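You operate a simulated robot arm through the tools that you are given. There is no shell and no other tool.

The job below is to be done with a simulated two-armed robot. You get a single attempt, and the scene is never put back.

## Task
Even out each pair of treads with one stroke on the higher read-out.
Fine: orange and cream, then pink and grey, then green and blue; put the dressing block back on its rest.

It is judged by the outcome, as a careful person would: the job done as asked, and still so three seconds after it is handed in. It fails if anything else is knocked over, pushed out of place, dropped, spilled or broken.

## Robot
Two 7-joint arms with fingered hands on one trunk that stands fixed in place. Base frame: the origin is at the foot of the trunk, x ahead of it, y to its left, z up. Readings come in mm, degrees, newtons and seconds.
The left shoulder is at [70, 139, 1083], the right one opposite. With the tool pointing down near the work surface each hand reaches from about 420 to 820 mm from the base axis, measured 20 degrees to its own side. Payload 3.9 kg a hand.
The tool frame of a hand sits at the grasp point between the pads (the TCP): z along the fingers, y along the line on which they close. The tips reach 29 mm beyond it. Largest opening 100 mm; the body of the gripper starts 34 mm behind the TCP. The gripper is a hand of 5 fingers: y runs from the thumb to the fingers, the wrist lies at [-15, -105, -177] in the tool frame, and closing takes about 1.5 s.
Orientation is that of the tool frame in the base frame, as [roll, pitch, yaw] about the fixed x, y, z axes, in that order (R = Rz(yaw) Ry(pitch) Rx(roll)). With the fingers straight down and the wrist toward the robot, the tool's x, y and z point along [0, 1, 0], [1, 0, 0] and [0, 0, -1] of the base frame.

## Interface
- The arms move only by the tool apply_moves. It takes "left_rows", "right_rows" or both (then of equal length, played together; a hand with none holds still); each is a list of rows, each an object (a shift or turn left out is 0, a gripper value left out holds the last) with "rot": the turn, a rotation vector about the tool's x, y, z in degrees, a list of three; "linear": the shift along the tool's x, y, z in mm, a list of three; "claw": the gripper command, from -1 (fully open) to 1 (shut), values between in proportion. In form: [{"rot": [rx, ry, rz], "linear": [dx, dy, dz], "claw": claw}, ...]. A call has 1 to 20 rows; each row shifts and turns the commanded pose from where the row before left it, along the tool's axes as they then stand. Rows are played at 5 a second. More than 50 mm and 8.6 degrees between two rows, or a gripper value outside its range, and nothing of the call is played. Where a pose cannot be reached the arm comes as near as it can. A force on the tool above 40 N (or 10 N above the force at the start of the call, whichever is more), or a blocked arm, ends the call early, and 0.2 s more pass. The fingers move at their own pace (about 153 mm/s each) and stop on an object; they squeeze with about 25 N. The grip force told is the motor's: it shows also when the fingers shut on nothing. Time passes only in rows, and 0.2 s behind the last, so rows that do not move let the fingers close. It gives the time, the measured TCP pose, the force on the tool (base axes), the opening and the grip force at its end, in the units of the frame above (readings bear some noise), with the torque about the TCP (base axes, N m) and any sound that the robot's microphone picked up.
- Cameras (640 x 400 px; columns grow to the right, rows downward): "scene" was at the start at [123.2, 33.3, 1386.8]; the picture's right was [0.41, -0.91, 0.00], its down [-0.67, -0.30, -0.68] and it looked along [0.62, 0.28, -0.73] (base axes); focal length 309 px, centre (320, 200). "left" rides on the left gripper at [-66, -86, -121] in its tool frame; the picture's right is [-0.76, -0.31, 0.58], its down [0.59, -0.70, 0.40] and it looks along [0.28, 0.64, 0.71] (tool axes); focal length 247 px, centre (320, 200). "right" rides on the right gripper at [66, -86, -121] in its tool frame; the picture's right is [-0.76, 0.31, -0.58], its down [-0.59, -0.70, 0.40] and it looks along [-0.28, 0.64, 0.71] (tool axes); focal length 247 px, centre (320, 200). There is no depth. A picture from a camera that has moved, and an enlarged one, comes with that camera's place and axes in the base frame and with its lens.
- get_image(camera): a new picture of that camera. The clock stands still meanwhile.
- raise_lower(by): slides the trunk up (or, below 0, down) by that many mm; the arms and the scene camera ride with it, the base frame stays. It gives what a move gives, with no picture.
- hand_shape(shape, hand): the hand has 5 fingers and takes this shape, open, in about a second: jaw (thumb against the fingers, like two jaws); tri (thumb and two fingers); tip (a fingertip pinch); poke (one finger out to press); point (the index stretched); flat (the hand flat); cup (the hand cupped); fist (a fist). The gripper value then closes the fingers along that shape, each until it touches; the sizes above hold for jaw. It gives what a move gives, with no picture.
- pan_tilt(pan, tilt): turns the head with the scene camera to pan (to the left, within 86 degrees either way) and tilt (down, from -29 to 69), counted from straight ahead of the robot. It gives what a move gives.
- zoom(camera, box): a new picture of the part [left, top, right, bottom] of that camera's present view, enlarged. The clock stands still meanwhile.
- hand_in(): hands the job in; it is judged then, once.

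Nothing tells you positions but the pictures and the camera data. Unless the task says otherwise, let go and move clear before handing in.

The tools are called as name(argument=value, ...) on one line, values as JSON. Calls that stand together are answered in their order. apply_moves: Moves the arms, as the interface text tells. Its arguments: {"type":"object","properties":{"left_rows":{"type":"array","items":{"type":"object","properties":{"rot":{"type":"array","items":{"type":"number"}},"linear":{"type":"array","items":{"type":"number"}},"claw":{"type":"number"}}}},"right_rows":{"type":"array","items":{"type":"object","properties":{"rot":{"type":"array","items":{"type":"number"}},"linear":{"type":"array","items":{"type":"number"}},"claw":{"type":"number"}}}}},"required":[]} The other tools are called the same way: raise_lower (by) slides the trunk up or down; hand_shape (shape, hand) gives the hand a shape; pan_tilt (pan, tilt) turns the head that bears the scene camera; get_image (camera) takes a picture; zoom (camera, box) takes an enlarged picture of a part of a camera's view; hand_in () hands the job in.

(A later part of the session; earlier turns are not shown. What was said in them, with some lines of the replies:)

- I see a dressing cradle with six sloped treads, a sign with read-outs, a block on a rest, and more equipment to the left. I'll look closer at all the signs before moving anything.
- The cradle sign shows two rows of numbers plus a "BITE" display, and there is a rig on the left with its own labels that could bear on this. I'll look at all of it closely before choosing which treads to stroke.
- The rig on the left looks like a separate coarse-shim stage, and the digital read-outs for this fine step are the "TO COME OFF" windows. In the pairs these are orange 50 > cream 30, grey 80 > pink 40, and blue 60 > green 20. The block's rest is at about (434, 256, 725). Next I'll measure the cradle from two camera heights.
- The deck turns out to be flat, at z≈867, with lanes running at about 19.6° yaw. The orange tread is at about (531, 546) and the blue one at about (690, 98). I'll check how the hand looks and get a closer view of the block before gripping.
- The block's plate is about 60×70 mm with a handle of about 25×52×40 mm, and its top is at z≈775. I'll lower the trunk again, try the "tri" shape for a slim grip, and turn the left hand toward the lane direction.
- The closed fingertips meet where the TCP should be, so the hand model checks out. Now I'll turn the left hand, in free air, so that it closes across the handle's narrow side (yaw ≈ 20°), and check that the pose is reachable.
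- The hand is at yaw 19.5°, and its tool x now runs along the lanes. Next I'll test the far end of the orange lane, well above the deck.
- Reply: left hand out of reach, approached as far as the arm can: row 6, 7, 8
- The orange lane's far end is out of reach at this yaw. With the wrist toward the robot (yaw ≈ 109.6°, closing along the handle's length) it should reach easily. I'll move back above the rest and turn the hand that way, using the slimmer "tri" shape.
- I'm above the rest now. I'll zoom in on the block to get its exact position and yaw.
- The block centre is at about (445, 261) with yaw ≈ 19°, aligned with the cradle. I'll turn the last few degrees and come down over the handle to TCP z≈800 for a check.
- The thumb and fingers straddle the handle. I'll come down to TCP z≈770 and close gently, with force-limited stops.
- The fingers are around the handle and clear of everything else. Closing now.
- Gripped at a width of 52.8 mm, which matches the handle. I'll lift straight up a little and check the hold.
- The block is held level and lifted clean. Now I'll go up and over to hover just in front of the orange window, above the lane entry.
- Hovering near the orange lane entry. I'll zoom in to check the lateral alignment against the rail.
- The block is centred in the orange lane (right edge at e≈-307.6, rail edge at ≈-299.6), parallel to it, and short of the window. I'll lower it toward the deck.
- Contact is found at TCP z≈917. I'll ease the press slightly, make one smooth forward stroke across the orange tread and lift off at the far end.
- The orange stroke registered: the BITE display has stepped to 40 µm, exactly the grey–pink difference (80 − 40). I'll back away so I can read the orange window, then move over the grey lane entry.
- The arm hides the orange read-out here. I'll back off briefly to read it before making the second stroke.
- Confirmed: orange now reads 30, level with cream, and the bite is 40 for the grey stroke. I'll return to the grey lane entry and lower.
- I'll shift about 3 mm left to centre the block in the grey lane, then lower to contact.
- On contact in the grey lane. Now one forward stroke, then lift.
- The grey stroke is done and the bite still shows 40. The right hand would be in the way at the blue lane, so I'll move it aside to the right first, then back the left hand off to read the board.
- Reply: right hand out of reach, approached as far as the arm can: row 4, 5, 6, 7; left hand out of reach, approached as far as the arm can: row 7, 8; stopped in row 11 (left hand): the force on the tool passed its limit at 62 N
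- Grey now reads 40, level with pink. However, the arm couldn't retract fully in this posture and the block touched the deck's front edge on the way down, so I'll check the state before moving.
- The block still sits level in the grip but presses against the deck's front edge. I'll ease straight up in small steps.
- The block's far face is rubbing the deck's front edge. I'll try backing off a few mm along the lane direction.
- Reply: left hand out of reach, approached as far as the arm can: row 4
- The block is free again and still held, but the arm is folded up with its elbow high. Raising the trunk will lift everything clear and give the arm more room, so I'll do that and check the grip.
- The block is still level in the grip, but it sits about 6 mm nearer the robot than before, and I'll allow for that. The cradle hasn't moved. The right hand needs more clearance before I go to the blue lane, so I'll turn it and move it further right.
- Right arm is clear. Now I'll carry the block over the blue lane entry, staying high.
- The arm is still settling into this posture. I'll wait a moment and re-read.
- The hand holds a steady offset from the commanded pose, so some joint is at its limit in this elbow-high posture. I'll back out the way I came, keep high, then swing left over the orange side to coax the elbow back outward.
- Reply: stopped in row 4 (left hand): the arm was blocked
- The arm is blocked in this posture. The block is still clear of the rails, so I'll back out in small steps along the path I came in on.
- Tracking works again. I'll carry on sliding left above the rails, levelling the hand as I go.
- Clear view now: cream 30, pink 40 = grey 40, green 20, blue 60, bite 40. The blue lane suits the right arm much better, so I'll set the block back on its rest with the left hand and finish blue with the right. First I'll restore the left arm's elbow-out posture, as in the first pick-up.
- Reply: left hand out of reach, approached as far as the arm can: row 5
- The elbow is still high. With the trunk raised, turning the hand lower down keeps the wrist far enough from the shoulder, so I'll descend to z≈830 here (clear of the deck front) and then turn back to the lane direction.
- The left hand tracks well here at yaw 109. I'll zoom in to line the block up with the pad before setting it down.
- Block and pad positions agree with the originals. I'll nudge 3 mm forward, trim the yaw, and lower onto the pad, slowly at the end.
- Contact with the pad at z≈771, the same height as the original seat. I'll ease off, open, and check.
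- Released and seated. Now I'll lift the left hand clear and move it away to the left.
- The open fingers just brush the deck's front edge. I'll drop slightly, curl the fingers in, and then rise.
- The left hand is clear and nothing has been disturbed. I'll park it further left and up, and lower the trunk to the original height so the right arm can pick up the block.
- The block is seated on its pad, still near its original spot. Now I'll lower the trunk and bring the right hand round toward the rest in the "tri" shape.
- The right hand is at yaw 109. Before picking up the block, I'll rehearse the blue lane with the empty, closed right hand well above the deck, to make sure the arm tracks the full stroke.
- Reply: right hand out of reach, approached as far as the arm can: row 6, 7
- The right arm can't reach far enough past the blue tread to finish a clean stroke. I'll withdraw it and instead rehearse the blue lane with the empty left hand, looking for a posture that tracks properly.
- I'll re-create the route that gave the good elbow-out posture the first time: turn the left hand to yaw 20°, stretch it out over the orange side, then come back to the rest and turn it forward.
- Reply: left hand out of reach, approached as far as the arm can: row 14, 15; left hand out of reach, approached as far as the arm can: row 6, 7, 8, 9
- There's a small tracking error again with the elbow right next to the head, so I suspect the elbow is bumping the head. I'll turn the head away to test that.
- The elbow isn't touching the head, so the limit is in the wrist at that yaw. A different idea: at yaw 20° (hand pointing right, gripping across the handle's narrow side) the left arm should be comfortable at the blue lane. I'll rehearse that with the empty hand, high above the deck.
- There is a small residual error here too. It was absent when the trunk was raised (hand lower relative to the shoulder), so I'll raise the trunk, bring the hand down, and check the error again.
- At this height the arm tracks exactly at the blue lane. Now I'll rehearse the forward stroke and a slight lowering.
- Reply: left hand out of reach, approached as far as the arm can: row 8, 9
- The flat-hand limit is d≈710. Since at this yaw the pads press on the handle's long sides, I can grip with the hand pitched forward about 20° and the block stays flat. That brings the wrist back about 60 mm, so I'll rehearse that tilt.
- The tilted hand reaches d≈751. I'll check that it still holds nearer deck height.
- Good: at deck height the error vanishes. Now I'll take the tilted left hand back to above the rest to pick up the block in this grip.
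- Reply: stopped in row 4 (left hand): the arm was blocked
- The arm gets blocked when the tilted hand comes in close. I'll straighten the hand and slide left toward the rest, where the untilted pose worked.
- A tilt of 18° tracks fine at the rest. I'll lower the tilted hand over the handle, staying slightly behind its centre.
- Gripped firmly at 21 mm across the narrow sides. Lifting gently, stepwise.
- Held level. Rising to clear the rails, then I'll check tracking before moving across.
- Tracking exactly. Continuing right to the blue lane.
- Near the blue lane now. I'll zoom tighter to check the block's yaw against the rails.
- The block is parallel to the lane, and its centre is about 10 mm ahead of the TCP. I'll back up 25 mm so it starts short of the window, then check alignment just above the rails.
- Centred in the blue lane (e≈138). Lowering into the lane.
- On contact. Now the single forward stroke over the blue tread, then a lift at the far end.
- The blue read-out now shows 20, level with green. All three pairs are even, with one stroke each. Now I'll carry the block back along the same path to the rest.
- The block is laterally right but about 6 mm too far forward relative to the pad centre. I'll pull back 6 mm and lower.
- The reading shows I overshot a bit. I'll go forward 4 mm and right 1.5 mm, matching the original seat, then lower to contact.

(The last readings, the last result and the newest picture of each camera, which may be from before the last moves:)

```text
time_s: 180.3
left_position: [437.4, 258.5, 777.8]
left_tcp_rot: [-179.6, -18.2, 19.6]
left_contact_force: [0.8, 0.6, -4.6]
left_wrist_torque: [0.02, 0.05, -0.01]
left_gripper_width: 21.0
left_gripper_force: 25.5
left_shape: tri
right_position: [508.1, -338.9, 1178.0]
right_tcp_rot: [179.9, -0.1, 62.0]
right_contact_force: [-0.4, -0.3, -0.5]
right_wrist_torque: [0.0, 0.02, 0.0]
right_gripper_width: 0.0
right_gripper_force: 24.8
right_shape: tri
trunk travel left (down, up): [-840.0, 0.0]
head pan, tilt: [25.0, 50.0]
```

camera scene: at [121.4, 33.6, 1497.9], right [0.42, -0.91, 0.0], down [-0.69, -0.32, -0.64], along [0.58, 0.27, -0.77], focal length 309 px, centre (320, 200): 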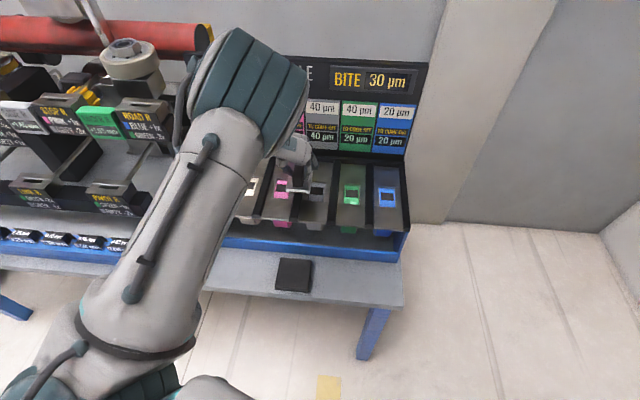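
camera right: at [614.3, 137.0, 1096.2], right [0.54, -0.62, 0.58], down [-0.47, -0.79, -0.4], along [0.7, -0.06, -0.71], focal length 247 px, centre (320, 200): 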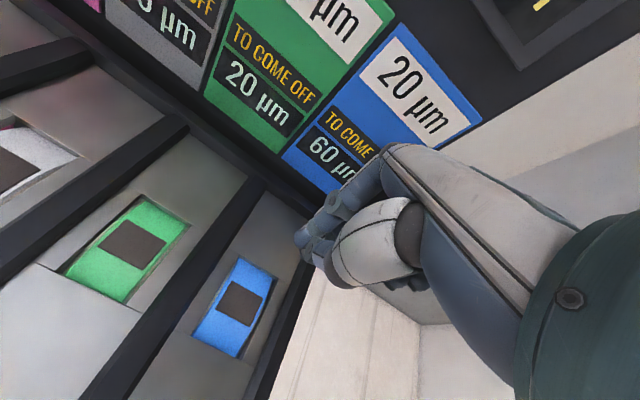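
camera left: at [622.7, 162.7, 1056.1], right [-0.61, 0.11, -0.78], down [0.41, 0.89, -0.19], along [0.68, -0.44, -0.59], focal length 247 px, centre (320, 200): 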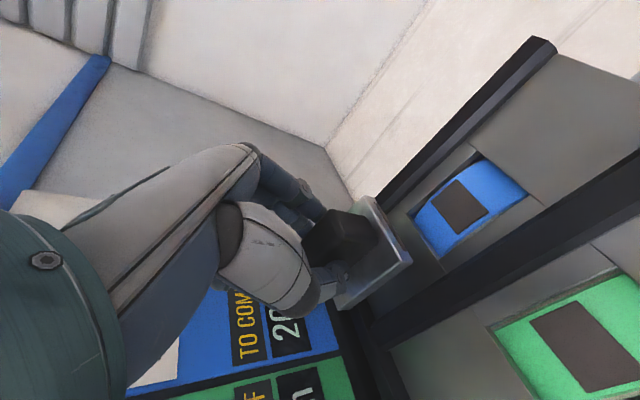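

apply_moves(left_rows=[{"linear": [-0.3, 0, 0.95]}, {"linear": [-0.3, 0, 0.95]}, {}])

zoom(camera="scene", box=[220, 200, 340, 300])

zoom(camera="left", box=[260, 140, 480, 340])

```text
time_s: 181.1
left_position: [437.2, 258.3, 777.3]
left_tcp_rot: [-179.8, -18.3, 19.6]
left_contact_force: [-0.2, -0.9, 5.3]
left_wrist_torque: [-0.01, -0.06, 0.0]
left_gripper_width: 21.0
left_gripper_force: 25.3
left_shape: tri
right_position: [506.3, -339.0, 1176.7]
right_tcp_rot: [-180.0, -0.1, 62.0]
right_contact_force: [0.5, 0.0, 0.6]
right_wrist_torque: [-0.01, -0.01, -0.01]
right_gripper_width: 0.0
right_gripper_force: 24.5
right_shape: tri
trunk travel left (down, up): [-840.0, 0.0]
head pan, tilt: [25.0, 50.0]
```

```text
4.00 times, centred on (280, 250) of scene
camera zoom: at [120.1, 32.5, 1498.2], right [0.42, -0.91, 0.0], down [-0.69, -0.32, -0.64], along [0.58, 0.27, -0.77], focal length 1237 px, centre (480, 0)
```

zoom: 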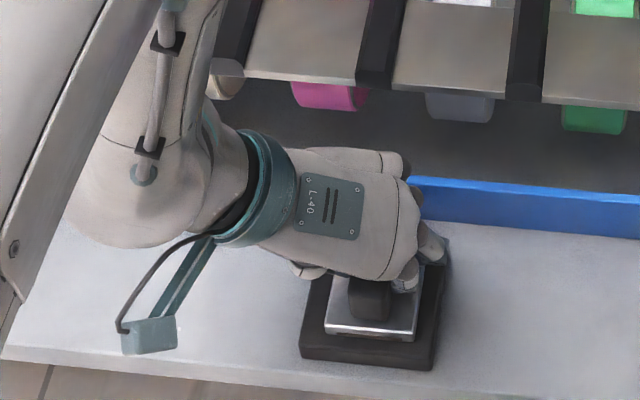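

```text
2.00 times, centred on (370, 240) of left
camera zoom: at [314.9, 305.4, 871.0], right [-0.61, 0.11, -0.78], down [0.41, 0.89, -0.19], along [0.68, -0.44, -0.59], focal length 494 px, centre (220, 120)
```

zoom: 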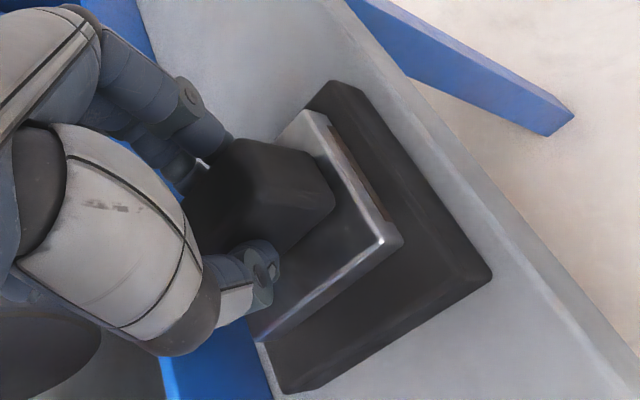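

Seated on the pad, essentially at its original place. Releasing and lifting away.

apply_moves(left_rows=[{"linear": [0.2, 0, -0.7]}, {"claw": 0.4}, {"claw": 0}, {"claw": -0.5}, {"claw": -1}, {}, {}, {}])

apply_moves(left_rows=[{"linear": [3.1, 0, -9.5]}, {"linear": [4.6, 0, -14.3]}, {"linear": [6.2, 0, -19]}, {"linear": [6.2, 0, -19]}, {}])

get_image(camera="left")

get_image(camera="scene")

```text
time_s: 182.9
left_position: [437.7, 256.8, 777.2]
left_tcp_rot: [-179.7, -18.1, 19.6]
left_contact_force: [-0.4, 0.0, 0.5]
left_wrist_torque: [0.01, 0.02, 0.0]
left_gripper_width: 99.7
left_gripper_force: 0.1
left_shape: tri
right_position: [506.1, -339.0, 1175.7]
right_tcp_rot: [-180.0, 0.0, 62.0]
right_contact_force: [-0.6, -0.1, 0.0]
right_wrist_torque: [0.01, 0.02, 0.02]
right_gripper_width: 0.0
right_gripper_force: 24.8
right_shape: tri
trunk travel left (down, up): [-840.0, 0.0]
head pan, tilt: [25.0, 50.0]
```

```text
time_s: 184.1
left_position: [436.3, 259.0, 842.2]
left_tcp_rot: [-179.7, -18.0, 19.6]
left_contact_force: [-0.1, -0.3, 0.2]
left_wrist_torque: [-0.04, 0.03, 0.01]
left_gripper_width: 99.7
left_gripper_force: 0.0
left_shape: tri
right_position: [506.2, -338.3, 1175.7]
right_tcp_rot: [180.0, 0.0, 62.0]
right_contact_force: [-0.5, 0.5, -0.9]
right_wrist_torque: [0.01, 0.03, -0.02]
right_gripper_width: 0.0
right_gripper_force: 25.6
right_shape: tri
trunk travel left (down, up): [-840.0, 0.0]
head pan, tilt: [25.0, 50.0]
```

```text
taken
camera left: at [314.7, 306.2, 936.2], right [-0.61, 0.11, -0.78], down [0.41, 0.89, -0.19], along [0.68, -0.44, -0.59], focal length 247 px, centre (320, 200)
```

left: 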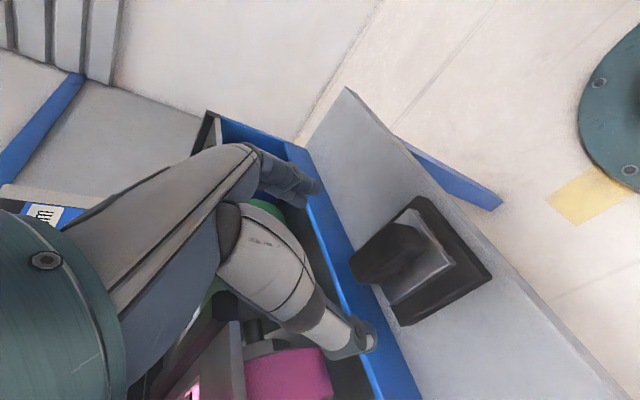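

```text
taken
camera scene: at [121.1, 33.2, 1498.0], right [0.42, -0.91, 0.0], down [-0.69, -0.32, -0.64], along [0.58, 0.27, -0.77], focal length 309 px, centre (320, 200)
```

scene: 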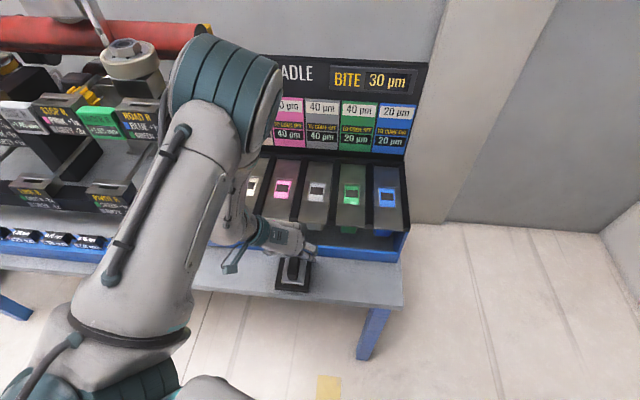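

apply_moves(left_rows=[{"linear": [9.3, 0, -28.5]}, {"linear": [9.3, 0, -28.5]}, {"linear": [9.3, 0, -28.5]}, {"linear": [9.3, 0, -28.5]}, {"linear": [0, -30, 0]}, {"linear": [0, -30, 0]}, {"linear": [0, -30, 0]}, {"linear": [0, -30, 0]}, {"linear": [0, -30, 0]}, {}])

get_image(camera="scene")

zoom(camera="scene", box=[180, 50, 440, 170])

zoom(camera="scene", box=[250, 240, 340, 300])

```text
time_s: 186.3
left_position: [386.2, 395.8, 962.1]
left_tcp_rot: [-179.7, -18.1, 19.6]
left_contact_force: [1.1, -0.5, -0.1]
left_wrist_torque: [0.01, -0.02, 0.0]
left_gripper_width: 99.9
left_gripper_force: 0.0
left_shape: tri
right_position: [505.6, -338.2, 1174.8]
right_tcp_rot: [180.0, -0.1, 62.0]
right_contact_force: [0.2, 0.4, 0.3]
right_wrist_torque: [0.07, 0.01, 0.01]
right_gripper_width: 0.0
right_gripper_force: 25.0
right_shape: tri
trunk travel left (down, up): [-840.0, 0.0]
head pan, tilt: [25.0, 50.0]
```

```text
taken
camera scene: at [120.8, 32.1, 1498.0], right [0.42, -0.91, 0.0], down [-0.69, -0.32, -0.64], along [0.58, 0.27, -0.77], focal length 309 px, centre (320, 200)
```

scene: 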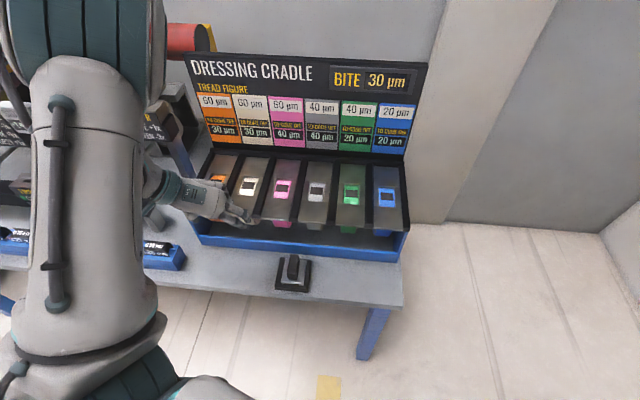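

```text
2.46 times, centred on (310, 110) of scene
camera zoom: at [120.8, 32.1, 1498.0], right [0.42, -0.91, 0.0], down [-0.69, -0.32, -0.64], along [0.58, 0.27, -0.77], focal length 761 px, centre (345, 422)
```

zoom: 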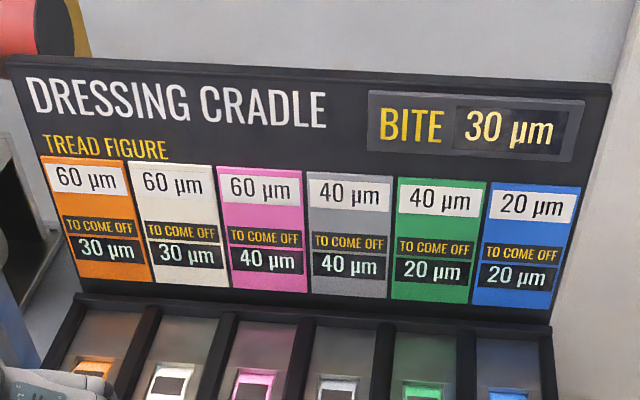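

```text
6.67 times, centred on (295, 270) of scene
camera zoom: at [120.8, 32.1, 1498.0], right [0.42, -0.91, 0.0], down [-0.69, -0.32, -0.64], along [0.58, 0.27, -0.77], focal length 2062 px, centre (487, -267)
```

zoom: 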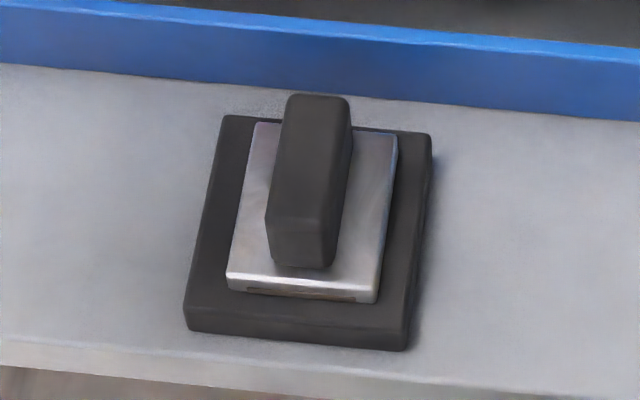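

All pairs match: 30/30, 40/40 and 20/20. The block sits on its rest as it did at the start. I'll move the hand a little further clear and take a last look around.

apply_moves(left_rows=[{"linear": [0, -25, -15]}, {"linear": [0, -25, -15]}, {"linear": [0, -25, -10]}, {}])

pan_tilt(pan=40, tilt=40)

get_image(camera="scene")

```text
time_s: 187.3
left_position: [351.8, 461.9, 1002.9]
left_tcp_rot: [-179.6, -18.0, 19.6]
left_contact_force: [0.6, 1.4, -0.3]
left_wrist_torque: [-0.03, -0.01, -0.02]
left_gripper_width: 99.7
left_gripper_force: 0.2
left_shape: tri
right_position: [506.2, -339.0, 1176.3]
right_tcp_rot: [180.0, 0.0, 61.9]
right_contact_force: [0.8, 0.3, -0.6]
right_wrist_torque: [-0.01, 0.03, -0.01]
right_gripper_width: 0.0
right_gripper_force: 24.7
right_shape: tri
trunk travel left (down, up): [-840.0, 0.0]
head pan, tilt: [25.0, 50.0]
```

```text
time_s: 188.1
left_position: [351.9, 461.1, 1002.9]
left_tcp_rot: [-179.7, -18.2, 19.6]
left_contact_force: [0.1, 0.1, 0.3]
left_wrist_torque: [0.03, 0.01, -0.01]
left_gripper_width: 100.0
left_gripper_force: 0.0
left_shape: tri
right_position: [506.3, -338.0, 1176.3]
right_tcp_rot: [180.0, 0.0, 62.0]
right_contact_force: [0.8, -0.1, 0.1]
right_wrist_torque: [0.01, -0.04, -0.01]
right_gripper_width: 0.0
right_gripper_force: 24.7
right_shape: tri
trunk travel left (down, up): [-840.0, 0.0]
head pan, tilt: [40.0, 40.0]
```

```text
taken
camera scene: at [116.1, 55.0, 1512.2], right [0.64, -0.77, 0.0], down [-0.49, -0.41, -0.77], along [0.59, 0.49, -0.64], focal length 309 px, centre (320, 200)
```

scene: 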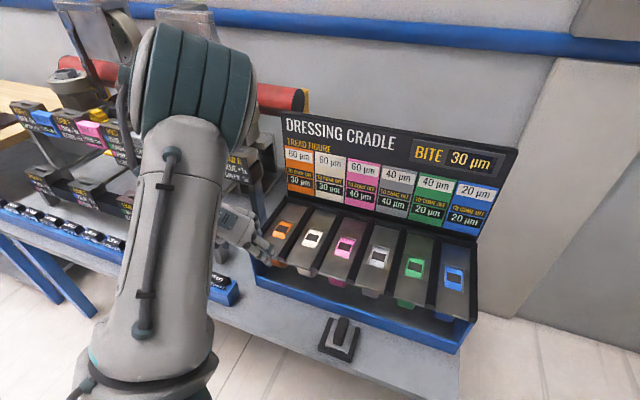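

Everything stands as it should: the three pairs read even, the block rests on its pad, the other equipment in view looks undisturbed, and both hands are clear. Handing in.

hand_in()

```text
The job is handed in.
```

The three pairs of treads now read even after one stroke each, and the dressing block is back on its rest. The job is handed in.

| Pair | Stroked | Bite shown | Final "to come off" |
|---|---|---|---|
| Orange and cream | Orange | 20 µm | 30 / 30 µm |
| Pink and grey | Grey | 40 µm | 40 / 40 µm |
| Green and blue | Blue | 40 µm | 20 / 20 µm |

- **Which read-out I used:** I took "higher read-out" to mean the "To come off" figures. On the "Tread figure" row, orange and cream were already equal, so neither was higher. The bite display changed after the first stroke and matched each remaining difference.
- **Contact during the job:** After the grey stroke the left arm could not fold back fully, and the block pressed against the front edge of the cradle at about 62 N. It did not change any reading, and the cradle had not moved in the camera views. Later the left hand's open fingers also lightly brushed that edge.
- **Change of grip:** The block went back on its rest between the grey and blue strokes. The right arm could not reach far enough for blue, so I re-gripped with the left hand tilted.
- **At the end:** Both hands were clear. The rest and the other equipment looked undisturbed in the last picture, apart from a part of the left-hand rig hidden by the arm.
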